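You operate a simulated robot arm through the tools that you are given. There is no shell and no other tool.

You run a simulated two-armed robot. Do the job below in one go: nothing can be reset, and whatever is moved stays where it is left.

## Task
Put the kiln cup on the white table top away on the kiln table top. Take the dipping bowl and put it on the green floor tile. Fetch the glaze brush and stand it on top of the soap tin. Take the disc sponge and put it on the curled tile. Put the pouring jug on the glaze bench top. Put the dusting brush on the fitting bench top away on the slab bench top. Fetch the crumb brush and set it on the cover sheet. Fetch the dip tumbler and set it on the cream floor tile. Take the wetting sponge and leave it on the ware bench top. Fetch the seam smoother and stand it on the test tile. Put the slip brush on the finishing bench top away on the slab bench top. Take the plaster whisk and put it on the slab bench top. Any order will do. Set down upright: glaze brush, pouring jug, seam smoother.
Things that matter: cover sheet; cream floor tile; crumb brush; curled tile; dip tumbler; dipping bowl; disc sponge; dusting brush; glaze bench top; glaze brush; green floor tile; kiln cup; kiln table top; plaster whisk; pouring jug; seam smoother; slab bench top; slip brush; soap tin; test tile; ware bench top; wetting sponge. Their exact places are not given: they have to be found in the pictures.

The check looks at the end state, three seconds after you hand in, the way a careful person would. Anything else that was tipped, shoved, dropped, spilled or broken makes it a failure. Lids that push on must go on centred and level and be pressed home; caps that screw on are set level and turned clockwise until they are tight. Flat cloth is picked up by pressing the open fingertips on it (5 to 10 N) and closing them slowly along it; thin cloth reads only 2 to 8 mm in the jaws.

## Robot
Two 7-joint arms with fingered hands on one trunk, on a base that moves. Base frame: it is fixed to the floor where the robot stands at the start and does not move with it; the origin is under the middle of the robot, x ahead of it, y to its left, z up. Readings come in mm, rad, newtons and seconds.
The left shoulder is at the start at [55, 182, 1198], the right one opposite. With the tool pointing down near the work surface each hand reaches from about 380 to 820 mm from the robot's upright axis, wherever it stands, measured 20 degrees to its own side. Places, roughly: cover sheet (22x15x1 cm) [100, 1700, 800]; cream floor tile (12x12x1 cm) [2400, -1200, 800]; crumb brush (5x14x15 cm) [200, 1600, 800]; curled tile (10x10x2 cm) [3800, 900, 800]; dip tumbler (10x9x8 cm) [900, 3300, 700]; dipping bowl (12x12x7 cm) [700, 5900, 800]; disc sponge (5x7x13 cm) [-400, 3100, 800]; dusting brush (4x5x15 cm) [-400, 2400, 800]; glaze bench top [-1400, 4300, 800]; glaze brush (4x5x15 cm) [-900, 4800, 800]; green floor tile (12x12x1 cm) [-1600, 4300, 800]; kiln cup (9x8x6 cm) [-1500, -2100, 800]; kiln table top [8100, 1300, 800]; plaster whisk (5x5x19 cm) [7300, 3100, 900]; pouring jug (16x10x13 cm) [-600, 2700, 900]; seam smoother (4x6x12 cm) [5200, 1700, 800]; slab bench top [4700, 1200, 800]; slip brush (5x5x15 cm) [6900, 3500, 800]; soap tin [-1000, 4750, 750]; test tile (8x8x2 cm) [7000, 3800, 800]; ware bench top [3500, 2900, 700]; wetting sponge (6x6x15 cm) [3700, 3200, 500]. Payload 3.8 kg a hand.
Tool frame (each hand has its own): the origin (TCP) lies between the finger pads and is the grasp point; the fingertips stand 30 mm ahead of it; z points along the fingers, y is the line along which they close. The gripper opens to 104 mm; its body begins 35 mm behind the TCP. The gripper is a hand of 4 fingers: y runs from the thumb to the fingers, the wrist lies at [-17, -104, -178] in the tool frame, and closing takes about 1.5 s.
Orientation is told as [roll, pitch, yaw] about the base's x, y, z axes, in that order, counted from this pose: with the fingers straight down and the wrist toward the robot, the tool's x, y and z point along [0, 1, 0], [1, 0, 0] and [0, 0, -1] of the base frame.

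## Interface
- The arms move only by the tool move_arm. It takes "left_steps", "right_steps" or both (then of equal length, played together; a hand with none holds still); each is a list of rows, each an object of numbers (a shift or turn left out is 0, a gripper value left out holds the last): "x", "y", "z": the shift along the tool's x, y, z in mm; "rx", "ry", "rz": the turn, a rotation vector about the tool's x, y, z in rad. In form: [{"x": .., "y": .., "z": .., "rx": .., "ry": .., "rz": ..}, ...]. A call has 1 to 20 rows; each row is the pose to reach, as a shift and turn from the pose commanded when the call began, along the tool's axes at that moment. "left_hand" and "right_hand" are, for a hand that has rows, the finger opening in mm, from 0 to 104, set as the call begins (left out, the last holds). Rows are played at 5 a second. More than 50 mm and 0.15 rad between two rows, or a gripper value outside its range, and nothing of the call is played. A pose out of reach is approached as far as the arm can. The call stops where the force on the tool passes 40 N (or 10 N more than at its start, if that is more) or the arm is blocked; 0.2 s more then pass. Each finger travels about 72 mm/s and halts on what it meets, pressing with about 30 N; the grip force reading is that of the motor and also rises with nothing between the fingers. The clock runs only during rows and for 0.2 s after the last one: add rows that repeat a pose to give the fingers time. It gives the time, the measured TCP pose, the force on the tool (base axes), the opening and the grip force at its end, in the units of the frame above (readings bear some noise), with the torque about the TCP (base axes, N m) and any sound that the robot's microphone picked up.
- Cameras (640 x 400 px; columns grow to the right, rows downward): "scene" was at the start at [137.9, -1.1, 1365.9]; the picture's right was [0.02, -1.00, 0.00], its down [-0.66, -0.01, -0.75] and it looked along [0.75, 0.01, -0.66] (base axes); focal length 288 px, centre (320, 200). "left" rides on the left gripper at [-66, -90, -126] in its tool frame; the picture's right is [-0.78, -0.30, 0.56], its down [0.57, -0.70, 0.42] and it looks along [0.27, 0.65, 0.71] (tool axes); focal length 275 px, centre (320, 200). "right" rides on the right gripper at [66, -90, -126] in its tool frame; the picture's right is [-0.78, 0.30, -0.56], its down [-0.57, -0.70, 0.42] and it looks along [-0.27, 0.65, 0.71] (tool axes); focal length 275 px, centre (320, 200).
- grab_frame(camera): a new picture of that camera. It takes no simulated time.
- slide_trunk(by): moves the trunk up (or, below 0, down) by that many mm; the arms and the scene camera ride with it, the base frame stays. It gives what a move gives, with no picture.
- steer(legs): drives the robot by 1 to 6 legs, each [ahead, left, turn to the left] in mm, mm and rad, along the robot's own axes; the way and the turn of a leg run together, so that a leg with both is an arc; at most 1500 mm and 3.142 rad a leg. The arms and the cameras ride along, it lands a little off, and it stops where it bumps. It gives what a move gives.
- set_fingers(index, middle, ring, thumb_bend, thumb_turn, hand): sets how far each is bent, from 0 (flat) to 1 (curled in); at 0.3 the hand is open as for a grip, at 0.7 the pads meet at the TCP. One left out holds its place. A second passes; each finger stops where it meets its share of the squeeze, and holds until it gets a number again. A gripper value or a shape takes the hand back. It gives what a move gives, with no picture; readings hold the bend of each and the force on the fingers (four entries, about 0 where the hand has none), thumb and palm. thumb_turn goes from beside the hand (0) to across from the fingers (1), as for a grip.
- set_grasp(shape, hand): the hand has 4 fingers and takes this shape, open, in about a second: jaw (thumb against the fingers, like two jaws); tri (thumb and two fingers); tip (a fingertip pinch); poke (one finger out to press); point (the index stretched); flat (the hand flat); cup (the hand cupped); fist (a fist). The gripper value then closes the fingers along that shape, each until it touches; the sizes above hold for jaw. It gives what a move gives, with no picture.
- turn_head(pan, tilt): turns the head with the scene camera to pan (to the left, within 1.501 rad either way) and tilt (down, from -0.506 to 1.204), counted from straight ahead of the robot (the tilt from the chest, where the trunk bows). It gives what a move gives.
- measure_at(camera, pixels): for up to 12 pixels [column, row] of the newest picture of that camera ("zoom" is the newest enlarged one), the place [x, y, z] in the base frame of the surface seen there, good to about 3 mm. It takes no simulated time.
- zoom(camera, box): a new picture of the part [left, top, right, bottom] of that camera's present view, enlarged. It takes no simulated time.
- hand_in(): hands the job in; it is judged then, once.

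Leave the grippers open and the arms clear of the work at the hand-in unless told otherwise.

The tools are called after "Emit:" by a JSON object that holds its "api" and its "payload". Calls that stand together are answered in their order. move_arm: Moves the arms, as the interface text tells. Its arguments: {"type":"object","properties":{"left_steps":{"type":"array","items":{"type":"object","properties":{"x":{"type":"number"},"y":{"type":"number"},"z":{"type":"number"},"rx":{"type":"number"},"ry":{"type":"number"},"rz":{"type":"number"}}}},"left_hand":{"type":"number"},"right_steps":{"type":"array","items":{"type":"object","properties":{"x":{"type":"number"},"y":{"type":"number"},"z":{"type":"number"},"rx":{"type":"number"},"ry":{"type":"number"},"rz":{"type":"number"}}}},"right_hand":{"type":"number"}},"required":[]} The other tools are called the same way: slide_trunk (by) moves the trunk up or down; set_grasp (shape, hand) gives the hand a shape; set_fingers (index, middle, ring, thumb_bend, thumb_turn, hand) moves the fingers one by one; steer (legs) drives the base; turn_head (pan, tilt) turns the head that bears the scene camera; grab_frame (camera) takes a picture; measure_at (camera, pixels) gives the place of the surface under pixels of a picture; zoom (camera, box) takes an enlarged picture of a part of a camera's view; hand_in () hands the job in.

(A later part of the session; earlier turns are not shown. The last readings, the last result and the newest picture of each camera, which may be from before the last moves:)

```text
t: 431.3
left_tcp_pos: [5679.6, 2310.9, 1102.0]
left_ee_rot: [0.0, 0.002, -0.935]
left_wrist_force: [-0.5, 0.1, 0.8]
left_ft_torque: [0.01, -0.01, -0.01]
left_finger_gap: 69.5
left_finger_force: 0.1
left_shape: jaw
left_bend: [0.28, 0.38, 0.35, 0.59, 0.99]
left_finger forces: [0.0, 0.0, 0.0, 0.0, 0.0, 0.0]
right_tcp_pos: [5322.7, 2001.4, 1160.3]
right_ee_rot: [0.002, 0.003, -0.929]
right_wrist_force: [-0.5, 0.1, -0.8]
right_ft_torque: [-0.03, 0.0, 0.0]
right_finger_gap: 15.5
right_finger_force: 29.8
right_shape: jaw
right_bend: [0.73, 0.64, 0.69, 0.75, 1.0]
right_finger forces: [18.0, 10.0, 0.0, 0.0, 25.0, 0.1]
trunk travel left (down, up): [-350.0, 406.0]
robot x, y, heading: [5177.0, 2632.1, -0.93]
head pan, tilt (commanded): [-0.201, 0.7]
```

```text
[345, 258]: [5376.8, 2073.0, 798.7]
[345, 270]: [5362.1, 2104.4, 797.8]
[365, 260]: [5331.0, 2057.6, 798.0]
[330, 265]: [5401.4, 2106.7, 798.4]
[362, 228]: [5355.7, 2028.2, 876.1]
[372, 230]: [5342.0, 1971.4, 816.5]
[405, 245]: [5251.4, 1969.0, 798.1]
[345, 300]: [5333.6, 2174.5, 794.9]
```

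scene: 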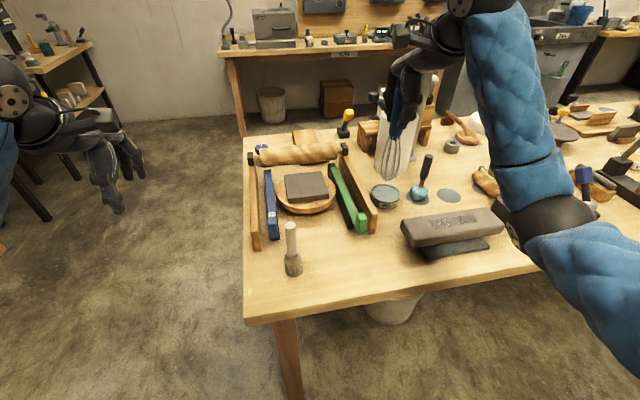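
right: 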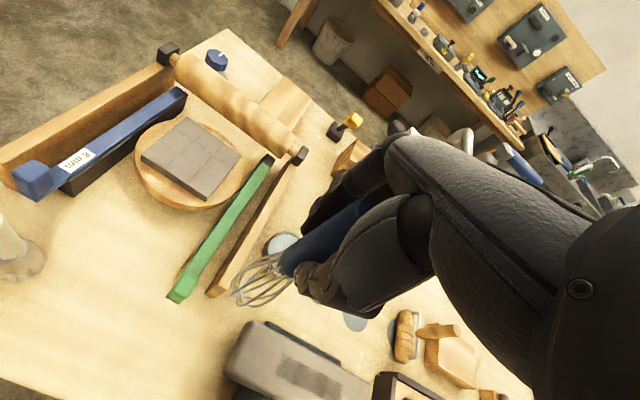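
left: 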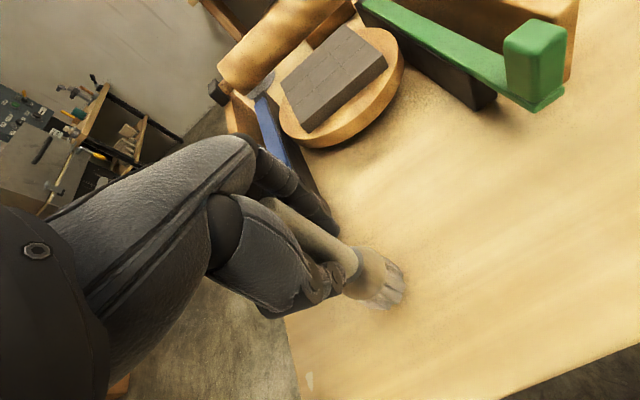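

Placing the whisk at (5375,2088).

Emit:
{"api": "move_arm", "payload": {"right_steps": [{"x": 45, "y": -19}, {"x": 94, "y": -38}, {"x": 94, "y": -38, "z": 45}, {"x": 94, "y": -38, "z": 90}, {"x": 94, "y": -38, "z": 135}, {"x": 94, "y": -38, "z": 175}, {"x": 94, "y": -38, "z": 193}]}}

Emit:
{"api": "grab_frame", "payload": {"camera": "right"}}

Emit:
{"api": "move_arm", "payload": {"right_steps": [{"z": 5}, {"z": 8}, {"z": 10}, {"z": 10}]}}

```text
refused: row 2 steps farther than a row can; nothing moved
```

```text
taken
```

right: 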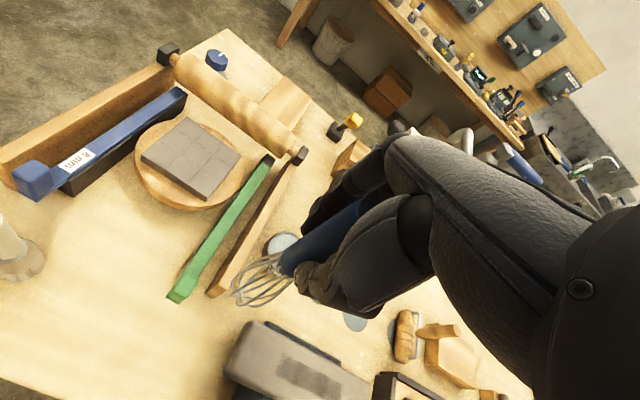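

```text
t: 432.3
left_tcp_pos: [5677.5, 2311.0, 1102.2]
left_ee_rot: [-0.001, 0.002, -0.935]
left_wrist_force: [-1.0, -0.5, -0.1]
left_ft_torque: [0.0, -0.02, 0.03]
left_finger_gap: 69.8
left_finger_force: 0.0
left_shape: jaw
left_bend: [0.28, 0.38, 0.35, 0.59, 0.99]
left_finger forces: [0.1, 0.0, 0.0, 0.1, 0.0, 0.0]
right_tcp_pos: [5321.8, 1999.4, 1150.6]
right_ee_rot: [0.0, 0.0, -0.931]
right_wrist_force: [0.3, 0.8, -1.2]
right_ft_torque: [0.0, 0.0, -0.03]
right_finger_gap: 15.6
right_finger_force: 30.1
right_shape: jaw
right_bend: [0.73, 0.64, 0.69, 0.75, 1.0]
right_finger forces: [18.0, 9.9, 0.1, 0.0, 25.0, 0.0]
trunk travel left (down, up): [-350.0, 406.0]
robot x, y, heading: [5173.5, 2631.3, -0.929]
head pan, tilt (commanded): [-0.201, 0.7]
```

The first call was refused (step too long), only a harmless 10 mm descent happened. Repeating with smaller rows.

Emit:
{"api": "move_arm", "payload": {"right_steps": [{"x": 32, "y": -13}, {"x": 64, "y": -26}, {"x": 94, "y": -38}, {"x": 94, "y": -38, "z": 45}, {"x": 94, "y": -38, "z": 90}, {"x": 94, "y": -38, "z": 135}, {"x": 94, "y": -38, "z": 170}, {"x": 94, "y": -38, "z": 184}]}}

Emit:
{"api": "grab_frame", "payload": {"camera": "right"}}

```text
t: 434.1
left_tcp_pos: [5678.1, 2311.5, 1101.8]
left_ee_rot: [0.0, 0.001, -0.936]
left_wrist_force: [-0.3, -0.2, 0.1]
left_ft_torque: [-0.01, 0.02, 0.0]
left_finger_gap: 69.8
left_finger_force: 0.1
left_shape: jaw
left_bend: [0.28, 0.38, 0.35, 0.59, 0.99]
left_finger forces: [0.0, 0.1, 0.1, 0.1, 0.0, 0.0]
right_tcp_pos: [5376.3, 2087.6, 966.9]
right_ee_rot: [0.001, 0.001, -0.928]
right_wrist_force: [0.0, 0.0, -0.6]
right_ft_torque: [0.01, -0.01, 0.0]
right_finger_gap: 15.2
right_finger_force: 30.1
right_shape: jaw
right_bend: [0.73, 0.64, 0.69, 0.75, 1.0]
right_finger forces: [18.3, 10.1, 0.0, 0.0, 24.9, 0.1]
trunk travel left (down, up): [-350.0, 406.0]
robot x, y, heading: [5174.6, 2627.9, -0.933]
head pan, tilt (commanded): [-0.201, 0.7]
```

```text
taken
```

right: 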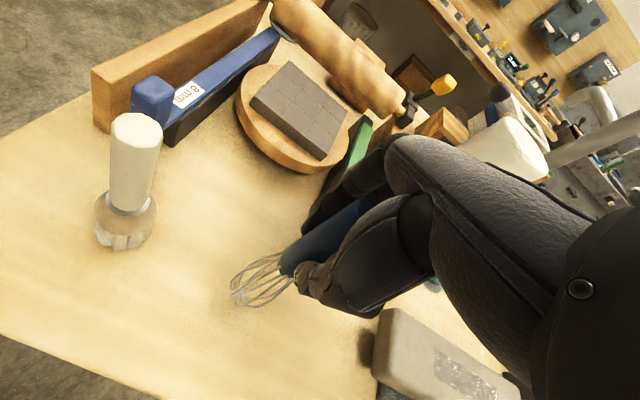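

Emit:
{"api": "move_arm", "payload": {"right_steps": [{"z": 5}, {"z": 8}, {"z": 9}, {"z": 10}, {"z": 10}]}}

Emit:
{"api": "move_arm", "payload": {"right_steps": [{"z": 1}, {"z": 1}]}}

```text
t: 435.3
left_tcp_pos: [5678.4, 2310.3, 1100.8]
left_ee_rot: [0.001, 0.002, -0.934]
left_wrist_force: [0.4, -1.0, 0.1]
left_ft_torque: [-0.02, 0.02, -0.03]
left_finger_gap: 70.0
left_finger_force: 0.0
left_shape: jaw
left_bend: [0.28, 0.38, 0.35, 0.59, 0.99]
left_finger forces: [0.0, 0.0, 0.0, 0.1, 0.0, 0.1]
right_tcp_pos: [5374.8, 2087.0, 956.9]
right_ee_rot: [0.002, 0.001, -0.929]
right_wrist_force: [-1.2, -0.5, -1.0]
right_ft_torque: [-0.01, 0.01, 0.01]
right_finger_gap: 15.4
right_finger_force: 30.0
right_shape: jaw
right_bend: [0.73, 0.64, 0.69, 0.75, 1.0]
right_finger forces: [18.2, 10.3, 0.0, 0.0, 24.9, 0.1]
trunk travel left (down, up): [-350.0, 406.0]
robot x, y, heading: [5174.2, 2629.5, -0.93]
head pan, tilt (commanded): [-0.201, 0.7]
```

```text
t: 435.9
left_tcp_pos: [5677.7, 2310.9, 1102.6]
left_ee_rot: [0.001, 0.001, -0.933]
left_wrist_force: [0.6, -0.3, 0.6]
left_ft_torque: [0.02, 0.01, 0.01]
left_finger_gap: 69.6
left_finger_force: 0.1
left_shape: jaw
left_bend: [0.28, 0.38, 0.35, 0.59, 0.99]
left_finger forces: [0.1, 0.1, 0.0, 0.0, 0.0, 0.0]
right_tcp_pos: [5374.8, 2087.5, 954.6]
right_ee_rot: [0.0, 0.002, -0.932]
right_wrist_force: [0.0, 0.5, -0.7]
right_ft_torque: [0.0, -0.01, 0.0]
right_finger_gap: 15.3
right_finger_force: 30.0
right_shape: jaw
right_bend: [0.73, 0.64, 0.69, 0.75, 1.0]
right_finger forces: [18.3, 10.3, 0.0, 0.0, 25.0, 0.1]
trunk travel left (down, up): [-350.0, 406.0]
robot x, y, heading: [5173.1, 2634.3, -0.928]
head pan, tilt (commanded): [-0.201, 0.7]
```

Still no contact; continuing millimetre by millimetre.

Emit:
{"api": "move_arm", "payload": {"right_steps": [{"z": 1}, {"z": 1}]}}

Emit:
{"api": "move_arm", "payload": {"right_steps": [{"z": 1}, {"z": 1}]}}

Emit:
{"api": "move_arm", "payload": {"right_steps": [{"z": 1}, {"z": 1}]}}

```text
t: 436.5
left_tcp_pos: [5677.9, 2311.2, 1101.5]
left_ee_rot: [0.0, 0.001, -0.935]
left_wrist_force: [-0.6, 1.6, -0.2]
left_ft_torque: [0.02, 0.0, 0.01]
left_finger_gap: 69.6
left_finger_force: 0.1
left_shape: jaw
left_bend: [0.28, 0.38, 0.35, 0.59, 0.99]
left_finger forces: [0.0, 0.0, 0.0, 0.0, 0.1, 0.0]
right_tcp_pos: [5375.5, 2086.4, 955.9]
right_ee_rot: [-0.001, 0.0, -0.93]
right_wrist_force: [-0.4, 0.8, 2.1]
right_ft_torque: [0.0, -0.06, 0.0]
right_finger_gap: 15.2
right_finger_force: 30.1
right_shape: jaw
right_bend: [0.73, 0.64, 0.69, 0.75, 1.0]
right_finger forces: [18.5, 10.6, 0.0, 0.0, 25.5, 0.0]
trunk travel left (down, up): [-350.0, 406.0]
robot x, y, heading: [5170.5, 2631.0, -0.924]
head pan, tilt (commanded): [-0.201, 0.7]
```

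```text
t: 437.1
left_tcp_pos: [5678.1, 2311.0, 1103.2]
left_ee_rot: [0.0, 0.0, -0.933]
left_wrist_force: [-0.4, -0.9, 0.2]
left_ft_torque: [-0.02, -0.01, 0.05]
left_finger_gap: 69.8
left_finger_force: 0.0
left_shape: jaw
left_bend: [0.28, 0.38, 0.35, 0.59, 0.99]
left_finger forces: [0.1, 0.0, 0.0, 0.0, 0.1, 0.0]
right_tcp_pos: [5375.9, 2086.8, 955.2]
right_ee_rot: [0.0, -0.002, -0.93]
right_wrist_force: [-0.6, -0.1, 7.0]
right_ft_torque: [-0.06, -0.02, 0.0]
right_finger_gap: 15.4
right_finger_force: 29.9
right_shape: jaw
right_bend: [0.73, 0.64, 0.69, 0.75, 1.0]
right_finger forces: [18.8, 11.3, 0.1, 0.1, 26.6, 0.0]
trunk travel left (down, up): [-350.0, 406.0]
robot x, y, heading: [5170.3, 2629.6, -0.929]
head pan, tilt (commanded): [-0.201, 0.7]
```

```text
t: 437.7
left_tcp_pos: [5678.7, 2312.9, 1102.6]
left_ee_rot: [0.0, 0.002, -0.932]
left_wrist_force: [-0.2, 0.1, 0.3]
left_ft_torque: [0.02, 0.01, 0.01]
left_finger_gap: 69.9
left_finger_force: 0.1
left_shape: jaw
left_bend: [0.28, 0.38, 0.35, 0.59, 0.99]
left_finger forces: [0.1, 0.1, 0.0, 0.0, 0.0, 0.0]
right_tcp_pos: [5374.8, 2087.9, 954.5]
right_ee_rot: [-0.001, -0.004, -0.931]
right_wrist_force: [-0.3, -0.6, 13.2]
right_ft_torque: [-0.06, -0.02, 0.05]
right_finger_gap: 15.8
right_finger_force: 29.9
right_shape: jaw
right_bend: [0.73, 0.64, 0.69, 0.75, 1.0]
right_finger forces: [19.1, 11.9, 0.0, 0.1, 28.1, 0.0]
trunk travel left (down, up): [-350.0, 406.0]
robot x, y, heading: [5178.1, 2632.1, -0.932]
head pan, tilt (commanded): [-0.201, 0.7]
```

In contact with 13 N; easing back 2 mm to a light touch and releasing gently.

Emit:
{"api": "move_arm", "payload": {"right_steps": [{"z": -1}, {"z": -2}, {"z": -2}]}}

Emit:
{"api": "move_arm", "payload": {"right_steps": [{}, {}, {}, {}, {}, {}, {}], "right_hand": 70}}

Emit:
{"api": "grab_frame", "payload": {"camera": "right"}}

```text
t: 438.5
left_tcp_pos: [5678.4, 2311.3, 1101.7]
left_ee_rot: [-0.002, 0.002, -0.934]
left_wrist_force: [-0.2, 0.4, -0.8]
left_ft_torque: [-0.04, -0.03, 0.0]
left_finger_gap: 69.8
left_finger_force: 0.0
left_shape: jaw
left_bend: [0.28, 0.38, 0.35, 0.59, 0.99]
left_finger forces: [0.0, 0.0, 0.1, 0.0, 0.0, 0.0]
right_tcp_pos: [5375.6, 2086.7, 954.4]
right_ee_rot: [-0.003, 0.002, -0.93]
right_wrist_force: [-1.1, -0.1, 8.5]
right_ft_torque: [-0.04, -0.09, 0.0]
right_finger_gap: 15.5
right_finger_force: 30.0
right_shape: jaw
right_bend: [0.73, 0.64, 0.69, 0.75, 1.0]
right_finger forces: [19.1, 11.7, 0.0, 0.1, 27.1, 0.0]
trunk travel left (down, up): [-350.0, 406.0]
robot x, y, heading: [5170.9, 2630.7, -0.926]
head pan, tilt (commanded): [-0.201, 0.7]
```

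```text
t: 440.1
left_tcp_pos: [5679.5, 2310.7, 1102.4]
left_ee_rot: [0.002, 0.002, -0.935]
left_wrist_force: [-0.9, 0.4, 0.3]
left_ft_torque: [0.03, -0.02, 0.01]
left_finger_gap: 69.7
left_finger_force: 0.1
left_shape: jaw
left_bend: [0.28, 0.38, 0.35, 0.59, 0.99]
left_finger forces: [0.0, 0.0, 0.0, 0.0, 0.0, 0.0]
right_tcp_pos: [5374.5, 2087.2, 956.1]
right_ee_rot: [0.001, 0.0, -0.929]
right_wrist_force: [0.2, -0.7, -0.1]
right_ft_torque: [0.0, 0.03, 0.03]
right_finger_gap: 69.8
right_finger_force: 0.0
right_shape: jaw
right_bend: [0.28, 0.38, 0.35, 0.59, 0.99]
right_finger forces: [0.0, 0.1, 0.1, 0.0, 0.1, 0.0]
trunk travel left (down, up): [-350.0, 406.0]
robot x, y, heading: [5173.9, 2630.7, -0.93]
head pan, tilt (commanded): [-0.201, 0.7]
```

```text
taken
```

right: 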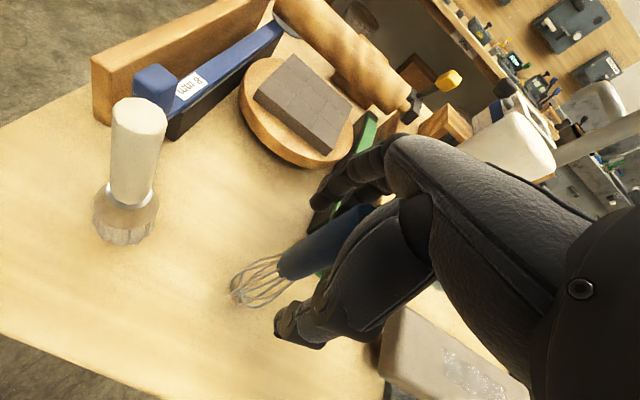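

The whisk stands on its own between the open fingers. Rising straight up.

Emit:
{"api": "move_arm", "payload": {"right_steps": [{"z": -25}, {"z": -55}, {"z": -90}, {"z": -130}, {"z": -170}]}}

Emit:
{"api": "grab_frame", "payload": {"camera": "scene"}}

Emit:
{"api": "grab_frame", "payload": {"camera": "right"}}

```text
t: 441.3
left_tcp_pos: [5679.2, 2311.1, 1102.8]
left_ee_rot: [0.001, 0.001, -0.934]
left_wrist_force: [-0.1, -0.1, 0.0]
left_ft_torque: [-0.01, 0.02, 0.01]
left_finger_gap: 69.8
left_finger_force: 0.1
left_shape: jaw
left_bend: [0.28, 0.38, 0.35, 0.59, 0.99]
left_finger forces: [0.0, 0.0, 0.1, 0.0, 0.0, 0.0]
right_tcp_pos: [5375.4, 2089.0, 1126.5]
right_ee_rot: [-0.001, 0.002, -0.928]
right_wrist_force: [0.0, 0.8, 0.3]
right_ft_torque: [-0.04, -0.01, -0.03]
right_finger_gap: 69.7
right_finger_force: 0.0
right_shape: jaw
right_bend: [0.28, 0.38, 0.35, 0.59, 0.99]
right_finger forces: [0.1, 0.1, 0.1, 0.0, 0.0, 0.0]
trunk travel left (down, up): [-350.0, 406.0]
robot x, y, heading: [5171.3, 2630.9, -0.926]
head pan, tilt (commanded): [-0.201, 0.7]
```

```text
taken
```

scene: 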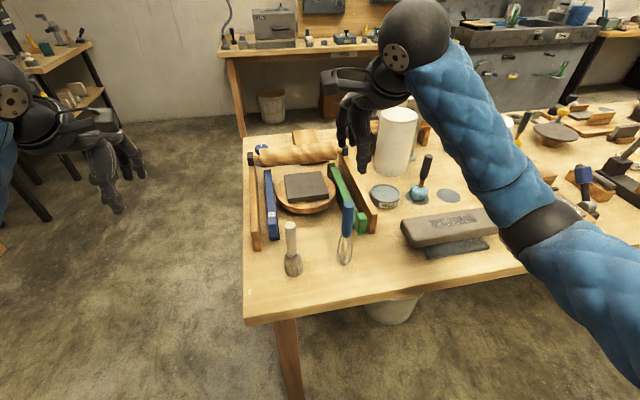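

```text
taken
```

right: 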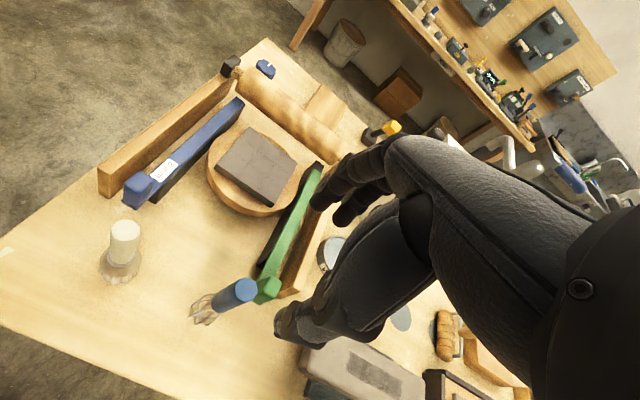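

Whisk and slip brush both stand on the slab bench. Next: the wetting sponge and dip tumbler, reached via the west. Driving back along the aisle.

Emit:
{"api": "steer", "payload": {"legs": [[-100, 0, 0], [0, -1300, 0], [0, -1300, 0], [-576, -857, 0], [0, 0, 3.1]]}}

Emit:
{"api": "turn_head", "payload": {"pan": 0.0, "tilt": 0.4}}

Emit:
{"api": "grab_frame", "payload": {"camera": "scene"}}

```text
t: 466.8
left_tcp_pos: [1516.4, 1442.2, 1101.0]
left_ee_rot: [-0.001, 0.001, 2.187]
left_wrist_force: [0.2, -0.2, -0.4]
left_ft_torque: [0.0, 0.0, -0.02]
left_finger_gap: 69.6
left_finger_force: 0.0
left_shape: jaw
left_bend: [0.28, 0.38, 0.35, 0.59, 0.99]
left_finger forces: [0.0, 0.1, 0.0, 0.1, 0.0, 0.0]
right_tcp_pos: [1825.5, 1659.0, 1124.4]
right_ee_rot: [0.0, 0.001, 2.191]
right_wrist_force: [-0.7, 0.2, -0.4]
right_ft_torque: [0.01, 0.0, 0.0]
right_finger_gap: 69.6
right_finger_force: 0.0
right_shape: jaw
right_bend: [0.28, 0.38, 0.35, 0.59, 0.99]
right_finger forces: [0.0, 0.1, 0.0, 0.0, 0.0, 0.0]
trunk travel left (down, up): [-350.0, 406.0]
robot x, y, heading: [2012.4, 1115.3, 2.188]
head pan, tilt (commanded): [-0.201, 0.7]
```

```text
t: 467.6
left_tcp_pos: [1516.7, 1443.9, 1101.3]
left_ee_rot: [-0.001, 0.003, 2.187]
left_wrist_force: [0.5, 0.6, -0.1]
left_ft_torque: [0.03, 0.02, 0.0]
left_finger_gap: 69.8
left_finger_force: 0.1
left_shape: jaw
left_bend: [0.28, 0.38, 0.35, 0.59, 0.99]
left_finger forces: [0.0, 0.1, 0.0, 0.0, 0.0, 0.1]
right_tcp_pos: [1825.8, 1660.0, 1125.1]
right_ee_rot: [-0.001, 0.002, 2.192]
right_wrist_force: [0.1, -0.1, 0.9]
right_ft_torque: [-0.02, 0.0, 0.01]
right_finger_gap: 69.8
right_finger_force: 0.0
right_shape: jaw
right_bend: [0.28, 0.38, 0.35, 0.59, 0.99]
right_finger forces: [0.0, 0.0, 0.0, 0.0, 0.0, 0.1]
trunk travel left (down, up): [-350.0, 406.0]
robot x, y, heading: [2012.7, 1115.1, 2.189]
head pan, tilt (commanded): [0.0, 0.4]
```

```text
taken
```

scene: 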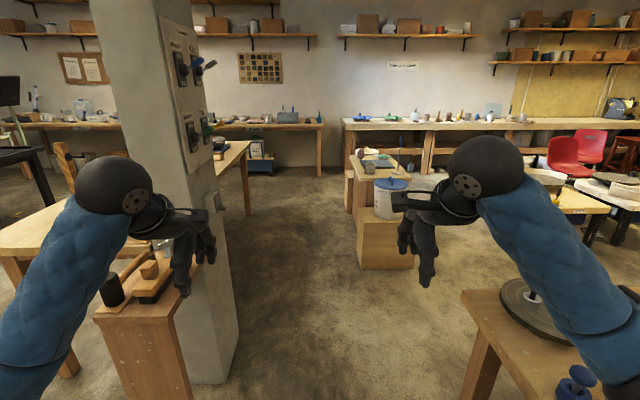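

A clear corridor runs ahead between the pillar and the service bench. Measuring its edges and the bucket stand/desk.

Emit:
{"api": "measure_at", "payload": {"camera": "scene", "pixels": [[236, 345], [190, 380], [465, 372], [470, 290], [362, 265], [412, 265], [360, 210], [350, 160], [385, 190], [560, 215], [300, 250], [590, 240]]}}

Emit:
{"api": "zoom", "payload": {"camera": "scene", "box": [310, 130, 510, 280]}}

```text
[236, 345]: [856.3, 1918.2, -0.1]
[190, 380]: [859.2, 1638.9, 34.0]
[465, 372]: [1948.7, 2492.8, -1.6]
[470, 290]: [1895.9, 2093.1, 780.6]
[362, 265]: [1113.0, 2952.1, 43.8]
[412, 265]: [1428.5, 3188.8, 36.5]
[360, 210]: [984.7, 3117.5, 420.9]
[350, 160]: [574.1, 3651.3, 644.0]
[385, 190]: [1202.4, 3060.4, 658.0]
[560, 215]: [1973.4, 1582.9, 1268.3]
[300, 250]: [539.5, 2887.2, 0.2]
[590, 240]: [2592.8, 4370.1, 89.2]
```

```text
2.67 times, centred on (410, 205) of scene
```

zoom: 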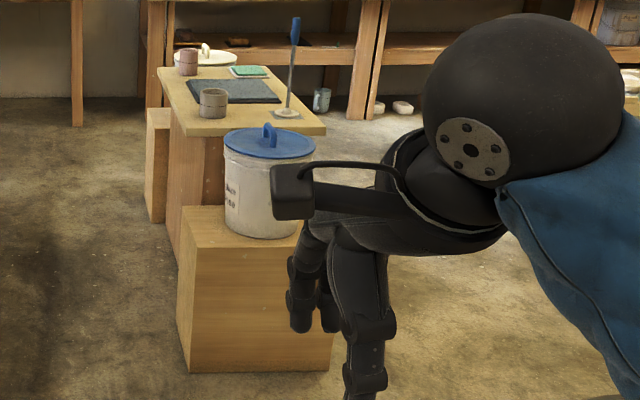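

Planning around the service bench corner (1896,2093) and the bucket stand to get behind the ware bench.

Emit:
{"api": "steer", "payload": {"legs": [[1041, 23, 0], [495, -426, 0], [0, 0, -3.116], [35, 755, 0], [35, 755, 0]]}}

Emit:
{"api": "turn_head", "payload": {"pan": 0.5, "tilt": 0.5}}

Emit:
{"api": "grab_frame", "payload": {"camera": "scene"}}

```text
t: 490.9
left_tcp_pos: [3239.9, 3038.1, 1101.1]
left_ee_rot: [-0.003, 0.002, -0.978]
left_wrist_force: [0.3, -0.6, 0.1]
left_ft_torque: [0.02, 0.02, 0.01]
left_finger_gap: 69.7
left_finger_force: 0.1
left_shape: jaw
left_bend: [0.28, 0.38, 0.35, 0.59, 0.99]
left_finger forces: [0.0, 0.0, 0.0, 0.0, 0.0, 0.1]
right_tcp_pos: [2925.5, 2828.5, 1126.2]
right_ee_rot: [-0.001, 0.001, -0.974]
right_wrist_force: [0.1, 0.5, -0.5]
right_ft_torque: [0.0, 0.02, 0.04]
right_finger_gap: 69.7
right_finger_force: 0.0
right_shape: jaw
right_bend: [0.28, 0.38, 0.35, 0.59, 0.99]
right_finger forces: [0.0, 0.0, 0.0, 0.0, 0.0, 0.0]
trunk travel left (down, up): [-350.0, 406.0]
robot x, y, heading: [2748.7, 3377.1, -0.973]
head pan, tilt (commanded): [0.0, 0.4]
```

```text
t: 491.9
left_tcp_pos: [3237.9, 3038.0, 1102.2]
left_ee_rot: [-0.001, 0.002, -0.977]
left_wrist_force: [-1.3, 0.2, 0.8]
left_ft_torque: [0.04, 0.02, -0.01]
left_finger_gap: 69.8
left_finger_force: 0.0
left_shape: jaw
left_bend: [0.28, 0.38, 0.35, 0.59, 0.99]
left_finger forces: [0.0, 0.0, 0.0, 0.0, 0.0, 0.0]
right_tcp_pos: [2923.6, 2827.6, 1124.5]
right_ee_rot: [-0.001, 0.002, -0.973]
right_wrist_force: [0.5, -0.4, -0.4]
right_ft_torque: [-0.01, 0.03, 0.0]
right_finger_gap: 69.2
right_finger_force: 0.0
right_shape: jaw
right_bend: [0.28, 0.38, 0.35, 0.59, 0.99]
right_finger forces: [0.0, 0.0, 0.0, 0.0, 0.1, 0.0]
trunk travel left (down, up): [-350.0, 406.0]
robot x, y, heading: [2750.0, 3381.7, -0.977]
head pan, tilt (commanded): [0.499, 0.499]
```

```text
taken
```

scene: 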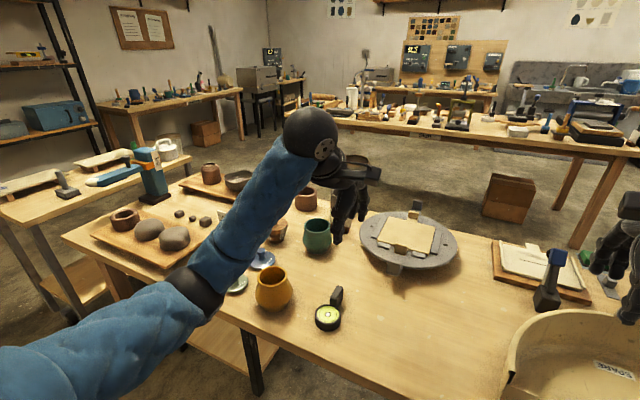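

I'm behind the ware bench now. Measuring its back edge and the low table beneath.

Emit:
{"api": "measure_at", "payload": {"camera": "scene", "pixels": [[66, 236], [240, 325], [400, 395], [215, 345], [255, 355], [190, 335], [240, 345], [100, 245], [150, 285], [200, 360]]}}

Emit:
{"api": "zoom", "payload": {"camera": "scene", "box": [100, 250, 320, 400]}}

```text
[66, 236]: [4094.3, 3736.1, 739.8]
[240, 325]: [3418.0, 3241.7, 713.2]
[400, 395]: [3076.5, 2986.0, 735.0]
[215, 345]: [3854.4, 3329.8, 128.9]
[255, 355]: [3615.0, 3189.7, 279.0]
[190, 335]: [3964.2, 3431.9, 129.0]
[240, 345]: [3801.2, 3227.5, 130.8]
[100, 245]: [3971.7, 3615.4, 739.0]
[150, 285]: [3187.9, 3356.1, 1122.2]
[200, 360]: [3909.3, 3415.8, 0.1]
```

```text
2.67 times, centred on (210, 325) of scene
```

zoom: 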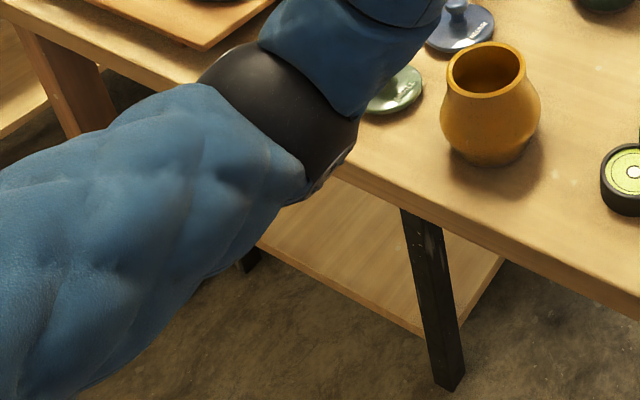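

The ware bench's back edge is at n≈695; the low table's back-left corner is ~145 mm inside it. Backing off, moving left, and lowering the trunk to look under.

Emit:
{"api": "steer", "payload": {"legs": [[0, 0, 0.05], [-220, 0, 0], [0, 520, 0]]}}

Emit:
{"api": "slide_trunk", "payload": {"by": -350}}

Emit:
{"api": "turn_head", "payload": {"pan": 0.1, "tilt": 0.4}}

Emit:
{"api": "grab_frame", "payload": {"camera": "scene"}}

```text
t: 496.6
left_tcp_pos: [3538.5, 3549.5, 1101.0]
left_ee_rot: [-0.002, 0.003, -0.932]
left_wrist_force: [1.1, -0.1, 0.2]
left_ft_torque: [0.0, 0.0, -0.01]
left_finger_gap: 69.7
left_finger_force: 0.1
left_shape: jaw
left_bend: [0.28, 0.38, 0.35, 0.59, 0.99]
left_finger forces: [0.1, 0.1, 0.0, 0.1, 0.0, 0.0]
right_tcp_pos: [3236.0, 3325.4, 1125.4]
right_ee_rot: [-0.001, 0.002, -0.928]
right_wrist_force: [0.1, -0.4, 0.2]
right_ft_torque: [0.0, 0.04, 0.0]
right_finger_gap: 69.8
right_finger_force: 0.0
right_shape: jaw
right_bend: [0.28, 0.38, 0.35, 0.59, 0.99]
right_finger forces: [0.0, 0.0, 0.1, 0.1, 0.1, 0.1]
trunk travel left (down, up): [-350.0, 406.0]
robot x, y, heading: [3036.3, 3869.0, -0.933]
head pan, tilt (commanded): [0.499, 0.499]
```

```text
t: 500.0
left_tcp_pos: [3537.3, 3548.7, 751.6]
left_ee_rot: [0.0, 0.002, -0.932]
left_wrist_force: [-0.9, -0.8, 0.1]
left_ft_torque: [0.03, 0.02, 0.02]
left_finger_gap: 69.8
left_finger_force: 0.1
left_shape: jaw
left_bend: [0.28, 0.38, 0.35, 0.59, 0.99]
left_finger forces: [0.0, 0.1, 0.0, 0.1, 0.0, 0.1]
right_tcp_pos: [3234.4, 3326.2, 775.4]
right_ee_rot: [0.0, 0.001, -0.929]
right_wrist_force: [0.5, 0.2, 0.1]
right_ft_torque: [-0.01, 0.0, 0.0]
right_finger_gap: 69.8
right_finger_force: 0.0
right_shape: jaw
right_bend: [0.28, 0.38, 0.35, 0.59, 0.99]
right_finger forces: [0.0, 0.0, 0.1, 0.1, 0.0, 0.0]
trunk travel left (down, up): [0.0, 756.0]
robot x, y, heading: [3033.2, 3866.8, -0.929]
head pan, tilt (commanded): [0.499, 0.499]
```

```text
t: 500.9
left_tcp_pos: [3537.6, 3548.5, 752.3]
left_ee_rot: [-0.001, 0.003, -0.931]
left_wrist_force: [0.1, 0.4, 0.5]
left_ft_torque: [0.0, -0.01, 0.0]
left_finger_gap: 69.7
left_finger_force: 0.0
left_shape: jaw
left_bend: [0.28, 0.38, 0.35, 0.59, 0.99]
left_finger forces: [0.1, 0.0, 0.0, 0.0, 0.0, 0.1]
right_tcp_pos: [3234.5, 3324.4, 775.5]
right_ee_rot: [-0.001, 0.002, -0.927]
right_wrist_force: [0.4, -0.2, 0.3]
right_ft_torque: [0.0, 0.01, -0.01]
right_finger_gap: 69.7
right_finger_force: 0.0
right_shape: jaw
right_bend: [0.28, 0.38, 0.35, 0.59, 0.99]
right_finger forces: [0.0, 0.0, 0.0, 0.0, 0.0, 0.1]
trunk travel left (down, up): [0.0, 756.0]
robot x, y, heading: [3030.6, 3865.1, -0.931]
head pan, tilt (commanded): [0.099, 0.4]
```

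```text
taken
```

scene: 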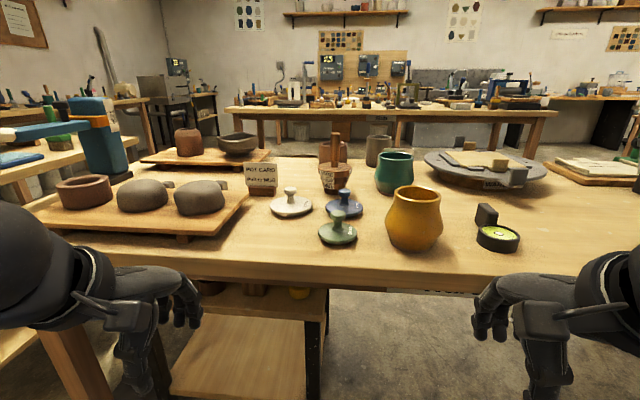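

Under the bench I see items on the low table: something yellow at (298,292). Zooming.

Emit:
{"api": "zoom", "payload": {"camera": "scene", "box": [170, 250, 350, 370]}}

Emit:
{"api": "measure_at", "payload": {"camera": "scene", "pixels": [[298, 293], [255, 291], [208, 288], [325, 310], [250, 305], [300, 302], [320, 270], [250, 275], [313, 345], [190, 300]]}}

Emit:
{"api": "grab_frame", "payload": {"camera": "left"}}

Emit:
{"api": "grab_frame", "payload": {"camera": "right"}}

```text
3.33 times, centred on (260, 310) of scene
```

zoom: 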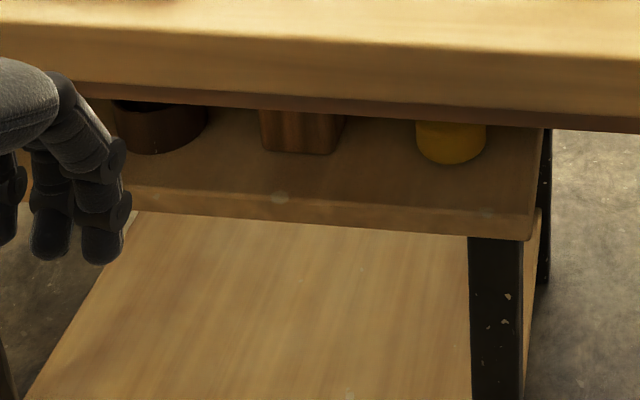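

```text
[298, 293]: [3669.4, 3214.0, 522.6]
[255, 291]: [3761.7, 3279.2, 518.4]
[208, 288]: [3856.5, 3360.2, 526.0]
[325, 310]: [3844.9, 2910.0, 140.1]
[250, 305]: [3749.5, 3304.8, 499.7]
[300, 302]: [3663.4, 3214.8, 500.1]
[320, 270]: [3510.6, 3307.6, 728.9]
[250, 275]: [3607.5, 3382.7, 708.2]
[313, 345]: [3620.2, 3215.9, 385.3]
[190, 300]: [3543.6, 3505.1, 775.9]
```

```text
taken
```

left: 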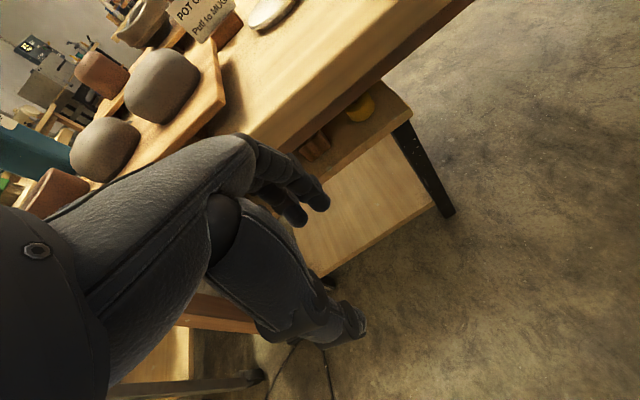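

```text
taken
```

right: 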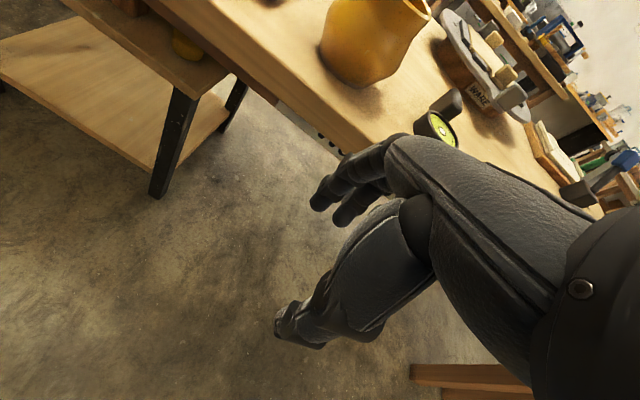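

The yellow-based wetting sponge is at about (3669,3214) on the low table (top z=500), ~170 mm inside the ware bench's back edge. Measuring the clearance below the bench apron.

Emit:
{"api": "measure_at", "payload": {"camera": "scene", "pixels": [[254, 283], [254, 281], [300, 285], [300, 287], [340, 289], [220, 279], [276, 255], [270, 250], [440, 280], [540, 260], [460, 255]]}}

Emit:
{"api": "steer", "payload": {"legs": [[0, 30, 0]]}}

```text
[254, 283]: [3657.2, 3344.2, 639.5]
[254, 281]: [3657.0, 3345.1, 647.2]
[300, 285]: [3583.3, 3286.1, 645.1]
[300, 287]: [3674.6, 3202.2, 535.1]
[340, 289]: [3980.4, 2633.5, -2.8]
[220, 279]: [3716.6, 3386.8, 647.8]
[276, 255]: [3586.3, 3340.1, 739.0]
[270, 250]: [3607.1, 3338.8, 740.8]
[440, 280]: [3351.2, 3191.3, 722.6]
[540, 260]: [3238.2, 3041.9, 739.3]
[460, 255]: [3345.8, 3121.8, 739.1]
```

```text
t: 501.7
left_tcp_pos: [3562.8, 3567.3, 753.2]
left_ee_rot: [-0.001, 0.001, -0.932]
left_wrist_force: [0.2, 1.0, -0.1]
left_ft_torque: [0.01, -0.02, -0.03]
left_finger_gap: 69.8
left_finger_force: 0.1
left_shape: jaw
left_bend: [0.28, 0.38, 0.35, 0.59, 0.99]
left_finger forces: [0.0, 0.1, 0.0, 0.0, 0.1, 0.1]
right_tcp_pos: [3258.4, 3343.1, 774.7]
right_ee_rot: [0.0, 0.002, -0.928]
right_wrist_force: [-0.9, 0.3, 0.5]
right_ft_torque: [-0.01, 0.02, -0.03]
right_finger_gap: 69.6
right_finger_force: 0.0
right_shape: jaw
right_bend: [0.28, 0.38, 0.35, 0.59, 0.99]
right_finger forces: [0.0, 0.1, 0.0, 0.0, 0.0, 0.1]
trunk travel left (down, up): [0.0, 756.0]
robot x, y, heading: [3055.3, 3889.1, -0.931]
head pan, tilt (commanded): [0.099, 0.4]
```

The apron bottom is at z≈640 (n≈635), so the 150 mm sponge can't slide straight out upright – I'll grasp its handle horizontally, shift it sideways off the low table, lower it, and draw it out. First turning the left hand horizontal (fingers forward) well behind the bench.

Emit:
{"api": "move_arm", "payload": {"left_steps": [{"z": 40}, {"z": 80}, {"z": 120}, {"z": 150}], "left_hand": 104}}

Emit:
{"api": "move_arm", "payload": {"left_steps": [{"rz": 0.145}, {"rz": 0.29}, {"rz": 0.435}, {"rz": 0.58}, {"rz": 0.725}, {"rz": 0.87}, {"rz": 1.015}, {"rz": 1.16}, {"rz": 1.305}, {"rz": 1.45}, {"rz": 1.571}]}}

Emit:
{"api": "move_arm", "payload": {"left_steps": [{"ry": 0.145}, {"ry": 0.29}, {"ry": 0.435}, {"ry": 0.58}, {"ry": 0.725}, {"ry": 0.87}, {"ry": 1.015}, {"ry": 1.16}, {"ry": 1.305}, {"ry": 1.45}, {"ry": 1.571}]}}

Emit:
{"api": "grab_frame", "payload": {"camera": "left"}}

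Emit:
{"api": "grab_frame", "payload": {"camera": "scene"}}

```text
t: 502.7
left_tcp_pos: [3561.2, 3566.2, 602.0]
left_ee_rot: [-0.001, 0.001, -0.932]
left_wrist_force: [-1.1, 0.6, -0.7]
left_ft_torque: [-0.03, 0.0, 0.01]
left_finger_gap: 103.7
left_finger_force: 0.0
left_shape: jaw
left_bend: [0.3, 0.3, 0.3, 0.3, 0.97]
left_finger forces: [0.0, 0.0, 0.0, 0.1, 0.0, 0.1]
right_tcp_pos: [3258.4, 3343.0, 774.3]
right_ee_rot: [-0.002, 0.001, -0.928]
right_wrist_force: [-0.6, 0.2, 0.6]
right_ft_torque: [0.04, 0.01, 0.01]
right_finger_gap: 69.9
right_finger_force: 0.1
right_shape: jaw
right_bend: [0.28, 0.38, 0.35, 0.59, 0.99]
right_finger forces: [0.0, 0.0, 0.0, 0.1, 0.1, 0.1]
trunk travel left (down, up): [0.0, 756.0]
robot x, y, heading: [3055.0, 3888.5, -0.925]
head pan, tilt (commanded): [0.099, 0.4]
```

```text
t: 505.1
left_tcp_pos: [3560.9, 3566.7, 601.7]
left_ee_rot: [-0.002, -0.002, -2.505]
left_wrist_force: [0.0, 0.8, 0.0]
left_ft_torque: [-0.04, 0.0, 0.01]
left_finger_gap: 103.7
left_finger_force: 0.1
left_shape: jaw
left_bend: [0.3, 0.3, 0.3, 0.3, 0.97]
left_finger forces: [0.0, 0.0, 0.0, 0.0, 0.0, 0.0]
right_tcp_pos: [3258.4, 3343.6, 775.3]
right_ee_rot: [-0.001, 0.001, -0.928]
right_wrist_force: [-0.2, 0.4, -0.2]
right_ft_torque: [0.01, 0.05, -0.02]
right_finger_gap: 69.8
right_finger_force: 0.0
right_shape: jaw
right_bend: [0.28, 0.38, 0.35, 0.59, 0.99]
right_finger forces: [0.1, 0.0, 0.1, 0.1, 0.0, 0.0]
trunk travel left (down, up): [0.0, 756.0]
robot x, y, heading: [3056.5, 3888.9, -0.931]
head pan, tilt (commanded): [0.099, 0.4]
```

```text
t: 507.5
left_tcp_pos: [3562.4, 3567.5, 601.8]
left_ee_rot: [1.572, 0.0, -2.503]
left_wrist_force: [1.2, 0.0, 0.2]
left_ft_torque: [0.04, 0.01, -0.01]
left_finger_gap: 103.6
left_finger_force: 0.0
left_shape: jaw
left_bend: [0.3, 0.3, 0.3, 0.3, 0.97]
left_finger forces: [0.1, 0.0, 0.1, 0.0, 0.1, 0.0]
right_tcp_pos: [3259.3, 3343.1, 775.2]
right_ee_rot: [0.001, 0.002, -0.928]
right_wrist_force: [-0.2, 0.1, 0.1]
right_ft_torque: [0.01, -0.02, 0.02]
right_finger_gap: 69.5
right_finger_force: 0.0
right_shape: jaw
right_bend: [0.28, 0.38, 0.35, 0.59, 0.99]
right_finger forces: [0.1, 0.1, 0.0, 0.1, 0.1, 0.1]
trunk travel left (down, up): [0.0, 756.0]
robot x, y, heading: [3056.4, 3885.5, -0.926]
head pan, tilt (commanded): [0.099, 0.4]
```

```text
taken
```

left: 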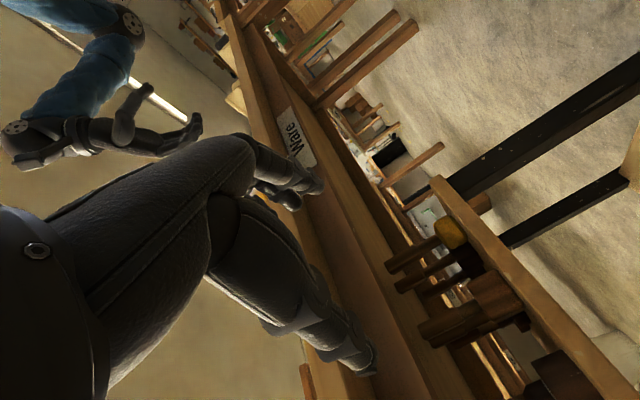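

```text
taken
```

scene: 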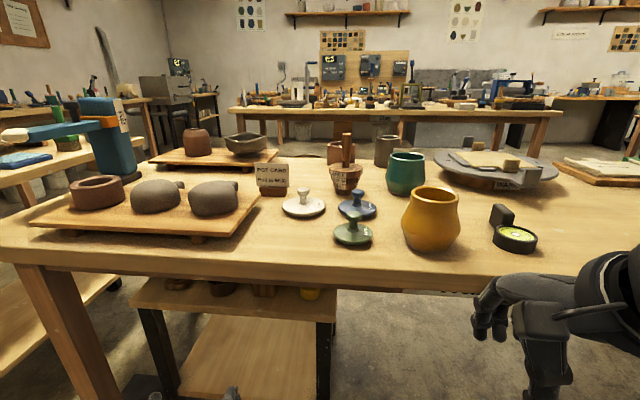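

The hand is horizontal and the left camera sees the low-table objects: a yellow-based item with a handle near (450,235). Zooming.

Emit:
{"api": "zoom", "payload": {"camera": "left", "box": [370, 170, 560, 360]}}

Emit:
{"api": "measure_at", "payload": {"camera": "zoom", "pixels": [[290, 140], [240, 155], [210, 170], [275, 120], [300, 160], [190, 180], [330, 160], [270, 150], [250, 120], [380, 230]]}}

```text
2.11 times, centred on (465, 265) of left
```

zoom: 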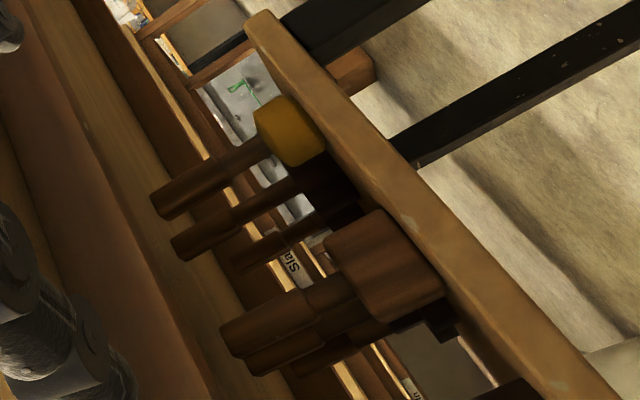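

```text
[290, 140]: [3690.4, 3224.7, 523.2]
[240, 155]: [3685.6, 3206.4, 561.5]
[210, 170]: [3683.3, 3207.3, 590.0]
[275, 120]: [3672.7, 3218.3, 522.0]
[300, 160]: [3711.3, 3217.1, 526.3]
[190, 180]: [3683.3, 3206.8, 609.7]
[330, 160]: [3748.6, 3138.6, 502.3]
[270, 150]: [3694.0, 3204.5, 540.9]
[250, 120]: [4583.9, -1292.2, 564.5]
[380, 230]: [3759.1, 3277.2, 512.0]
```

Emit:
{"api": "measure_at", "payload": {"camera": "zoom", "pixels": [[158, 205], [165, 195], [320, 85], [420, 195], [265, 25], [300, 60], [340, 120], [100, 150], [150, 250], [60, 120], [180, 250], [350, 200]]}}

```text
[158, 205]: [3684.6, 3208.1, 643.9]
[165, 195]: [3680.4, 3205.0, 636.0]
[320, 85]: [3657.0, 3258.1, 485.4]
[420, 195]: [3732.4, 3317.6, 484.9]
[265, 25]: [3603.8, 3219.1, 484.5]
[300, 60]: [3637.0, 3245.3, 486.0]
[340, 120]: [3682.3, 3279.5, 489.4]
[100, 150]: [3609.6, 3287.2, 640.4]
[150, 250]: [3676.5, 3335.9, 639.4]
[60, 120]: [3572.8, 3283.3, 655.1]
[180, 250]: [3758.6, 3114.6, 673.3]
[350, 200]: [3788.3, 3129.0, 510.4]
```

Geometry: handle centre ≈(3688,3195), z 545–645; low-table back edge at n=567, apron at n 617–637 with bottom z=640. I'll raise the right hand out of the way, lower/shift the left hand (z≈575), then drive 200 mm forward.

Emit:
{"api": "move_arm", "payload": {"right_steps": [{"z": -45}, {"z": -90}, {"z": -135}, {"z": -180}, {"z": -220}], "left_steps": [{"x": -7, "y": 30}, {"x": -14, "y": 60}, {"x": -21, "y": 90}, {"x": -27, "y": 122}, {"x": -27, "y": 122}]}}

Emit:
{"api": "steer", "payload": {"legs": [[120, 0, 0]]}}

Emit:
{"api": "grab_frame", "payload": {"camera": "left"}}

Emit:
{"api": "grab_frame", "payload": {"camera": "scene"}}

```text
t: 508.7
left_tcp_pos: [3464.6, 3492.5, 576.1]
left_ee_rot: [1.569, 0.001, -2.502]
left_wrist_force: [0.2, 0.9, 0.3]
left_ft_torque: [0.01, 0.03, -0.01]
left_finger_gap: 103.7
left_finger_force: 0.0
left_shape: jaw
left_bend: [0.3, 0.3, 0.3, 0.3, 0.97]
left_finger forces: [0.0, 0.0, 0.0, 0.0, 0.1, 0.0]
right_tcp_pos: [3258.7, 3341.9, 996.7]
right_ee_rot: [0.001, 0.002, -0.928]
right_wrist_force: [-0.6, 0.7, -0.6]
right_ft_torque: [0.0, 0.01, -0.03]
right_finger_gap: 69.6
right_finger_force: 0.0
right_shape: jaw
right_bend: [0.28, 0.38, 0.35, 0.59, 0.99]
right_finger forces: [0.1, 0.1, 0.0, 0.0, 0.0, 0.0]
trunk travel left (down, up): [0.0, 756.0]
robot x, y, heading: [3055.3, 3886.2, -0.928]
head pan, tilt (commanded): [0.099, 0.4]
```

```text
t: 510.0
left_tcp_pos: [3536.9, 3397.5, 575.1]
left_ee_rot: [1.568, 0.0, -2.501]
left_wrist_force: [-0.1, 0.3, 0.4]
left_ft_torque: [-0.02, -0.01, 0.01]
left_finger_gap: 104.0
left_finger_force: 0.1
left_shape: jaw
left_bend: [0.3, 0.3, 0.3, 0.3, 0.97]
left_finger forces: [0.1, 0.0, 0.0, 0.0, 0.0, 0.0]
right_tcp_pos: [3330.4, 3245.7, 995.7]
right_ee_rot: [0.0, 0.002, -0.928]
right_wrist_force: [0.0, 0.1, 0.1]
right_ft_torque: [-0.01, 0.0, 0.01]
right_finger_gap: 69.7
right_finger_force: 0.1
right_shape: jaw
right_bend: [0.28, 0.38, 0.35, 0.59, 0.99]
right_finger forces: [0.0, 0.0, 0.1, 0.0, 0.0, 0.0]
trunk travel left (down, up): [0.0, 756.0]
robot x, y, heading: [3130.2, 3786.8, -0.928]
head pan, tilt (commanded): [0.099, 0.4]
```

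```text
taken
```

left: 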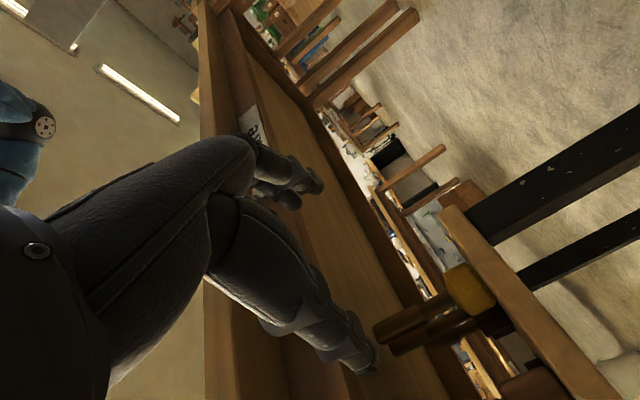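

```text
taken
```

scene: 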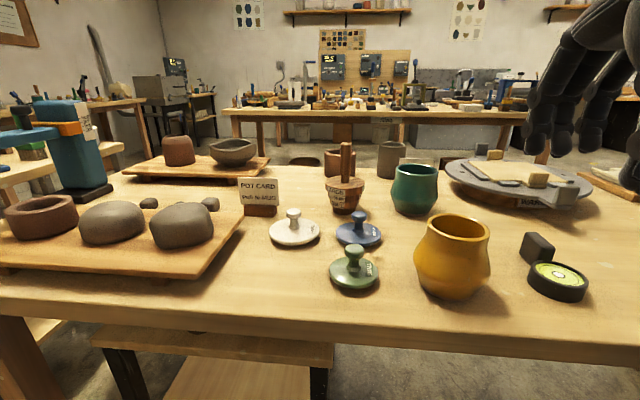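

The handle should be straight ahead by ~252 mm. Re-measuring from this closer view.

Emit:
{"api": "zoom", "payload": {"camera": "left", "box": [350, 220, 540, 370]}}

Emit:
{"api": "measure_at", "payload": {"camera": "zoom", "pixels": [[100, 285], [150, 260], [200, 240], [240, 220], [275, 180], [310, 175], [300, 210], [140, 330], [330, 250], [255, 150], [290, 130]]}}

```text
2.67 times, centred on (445, 295) of left
```

zoom: 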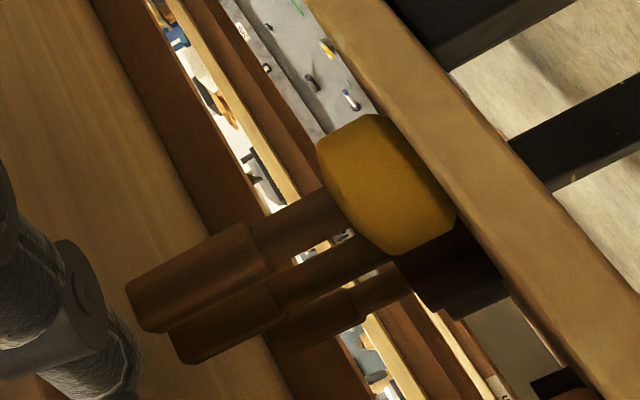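

```text
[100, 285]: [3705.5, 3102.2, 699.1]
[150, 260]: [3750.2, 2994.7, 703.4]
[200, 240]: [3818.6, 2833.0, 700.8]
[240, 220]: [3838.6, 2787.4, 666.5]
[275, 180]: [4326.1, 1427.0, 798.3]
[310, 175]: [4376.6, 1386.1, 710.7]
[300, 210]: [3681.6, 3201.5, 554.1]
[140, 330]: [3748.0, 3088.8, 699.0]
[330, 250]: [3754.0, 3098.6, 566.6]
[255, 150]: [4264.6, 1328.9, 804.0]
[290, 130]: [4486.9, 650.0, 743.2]
```

Emit:
{"api": "measure_at", "payload": {"camera": "zoom", "pixels": [[200, 265], [150, 295], [190, 290], [245, 250], [210, 245], [260, 275], [140, 310], [180, 250], [285, 225], [320, 230], [385, 180], [350, 130]]}}

```text
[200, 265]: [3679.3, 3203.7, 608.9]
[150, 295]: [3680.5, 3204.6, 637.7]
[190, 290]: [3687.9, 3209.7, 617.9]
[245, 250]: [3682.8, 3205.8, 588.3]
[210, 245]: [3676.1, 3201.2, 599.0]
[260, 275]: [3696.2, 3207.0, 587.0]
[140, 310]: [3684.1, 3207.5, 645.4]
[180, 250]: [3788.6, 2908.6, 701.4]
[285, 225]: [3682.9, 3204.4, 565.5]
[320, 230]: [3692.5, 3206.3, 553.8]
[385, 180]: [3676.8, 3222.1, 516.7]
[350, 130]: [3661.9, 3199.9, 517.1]
```

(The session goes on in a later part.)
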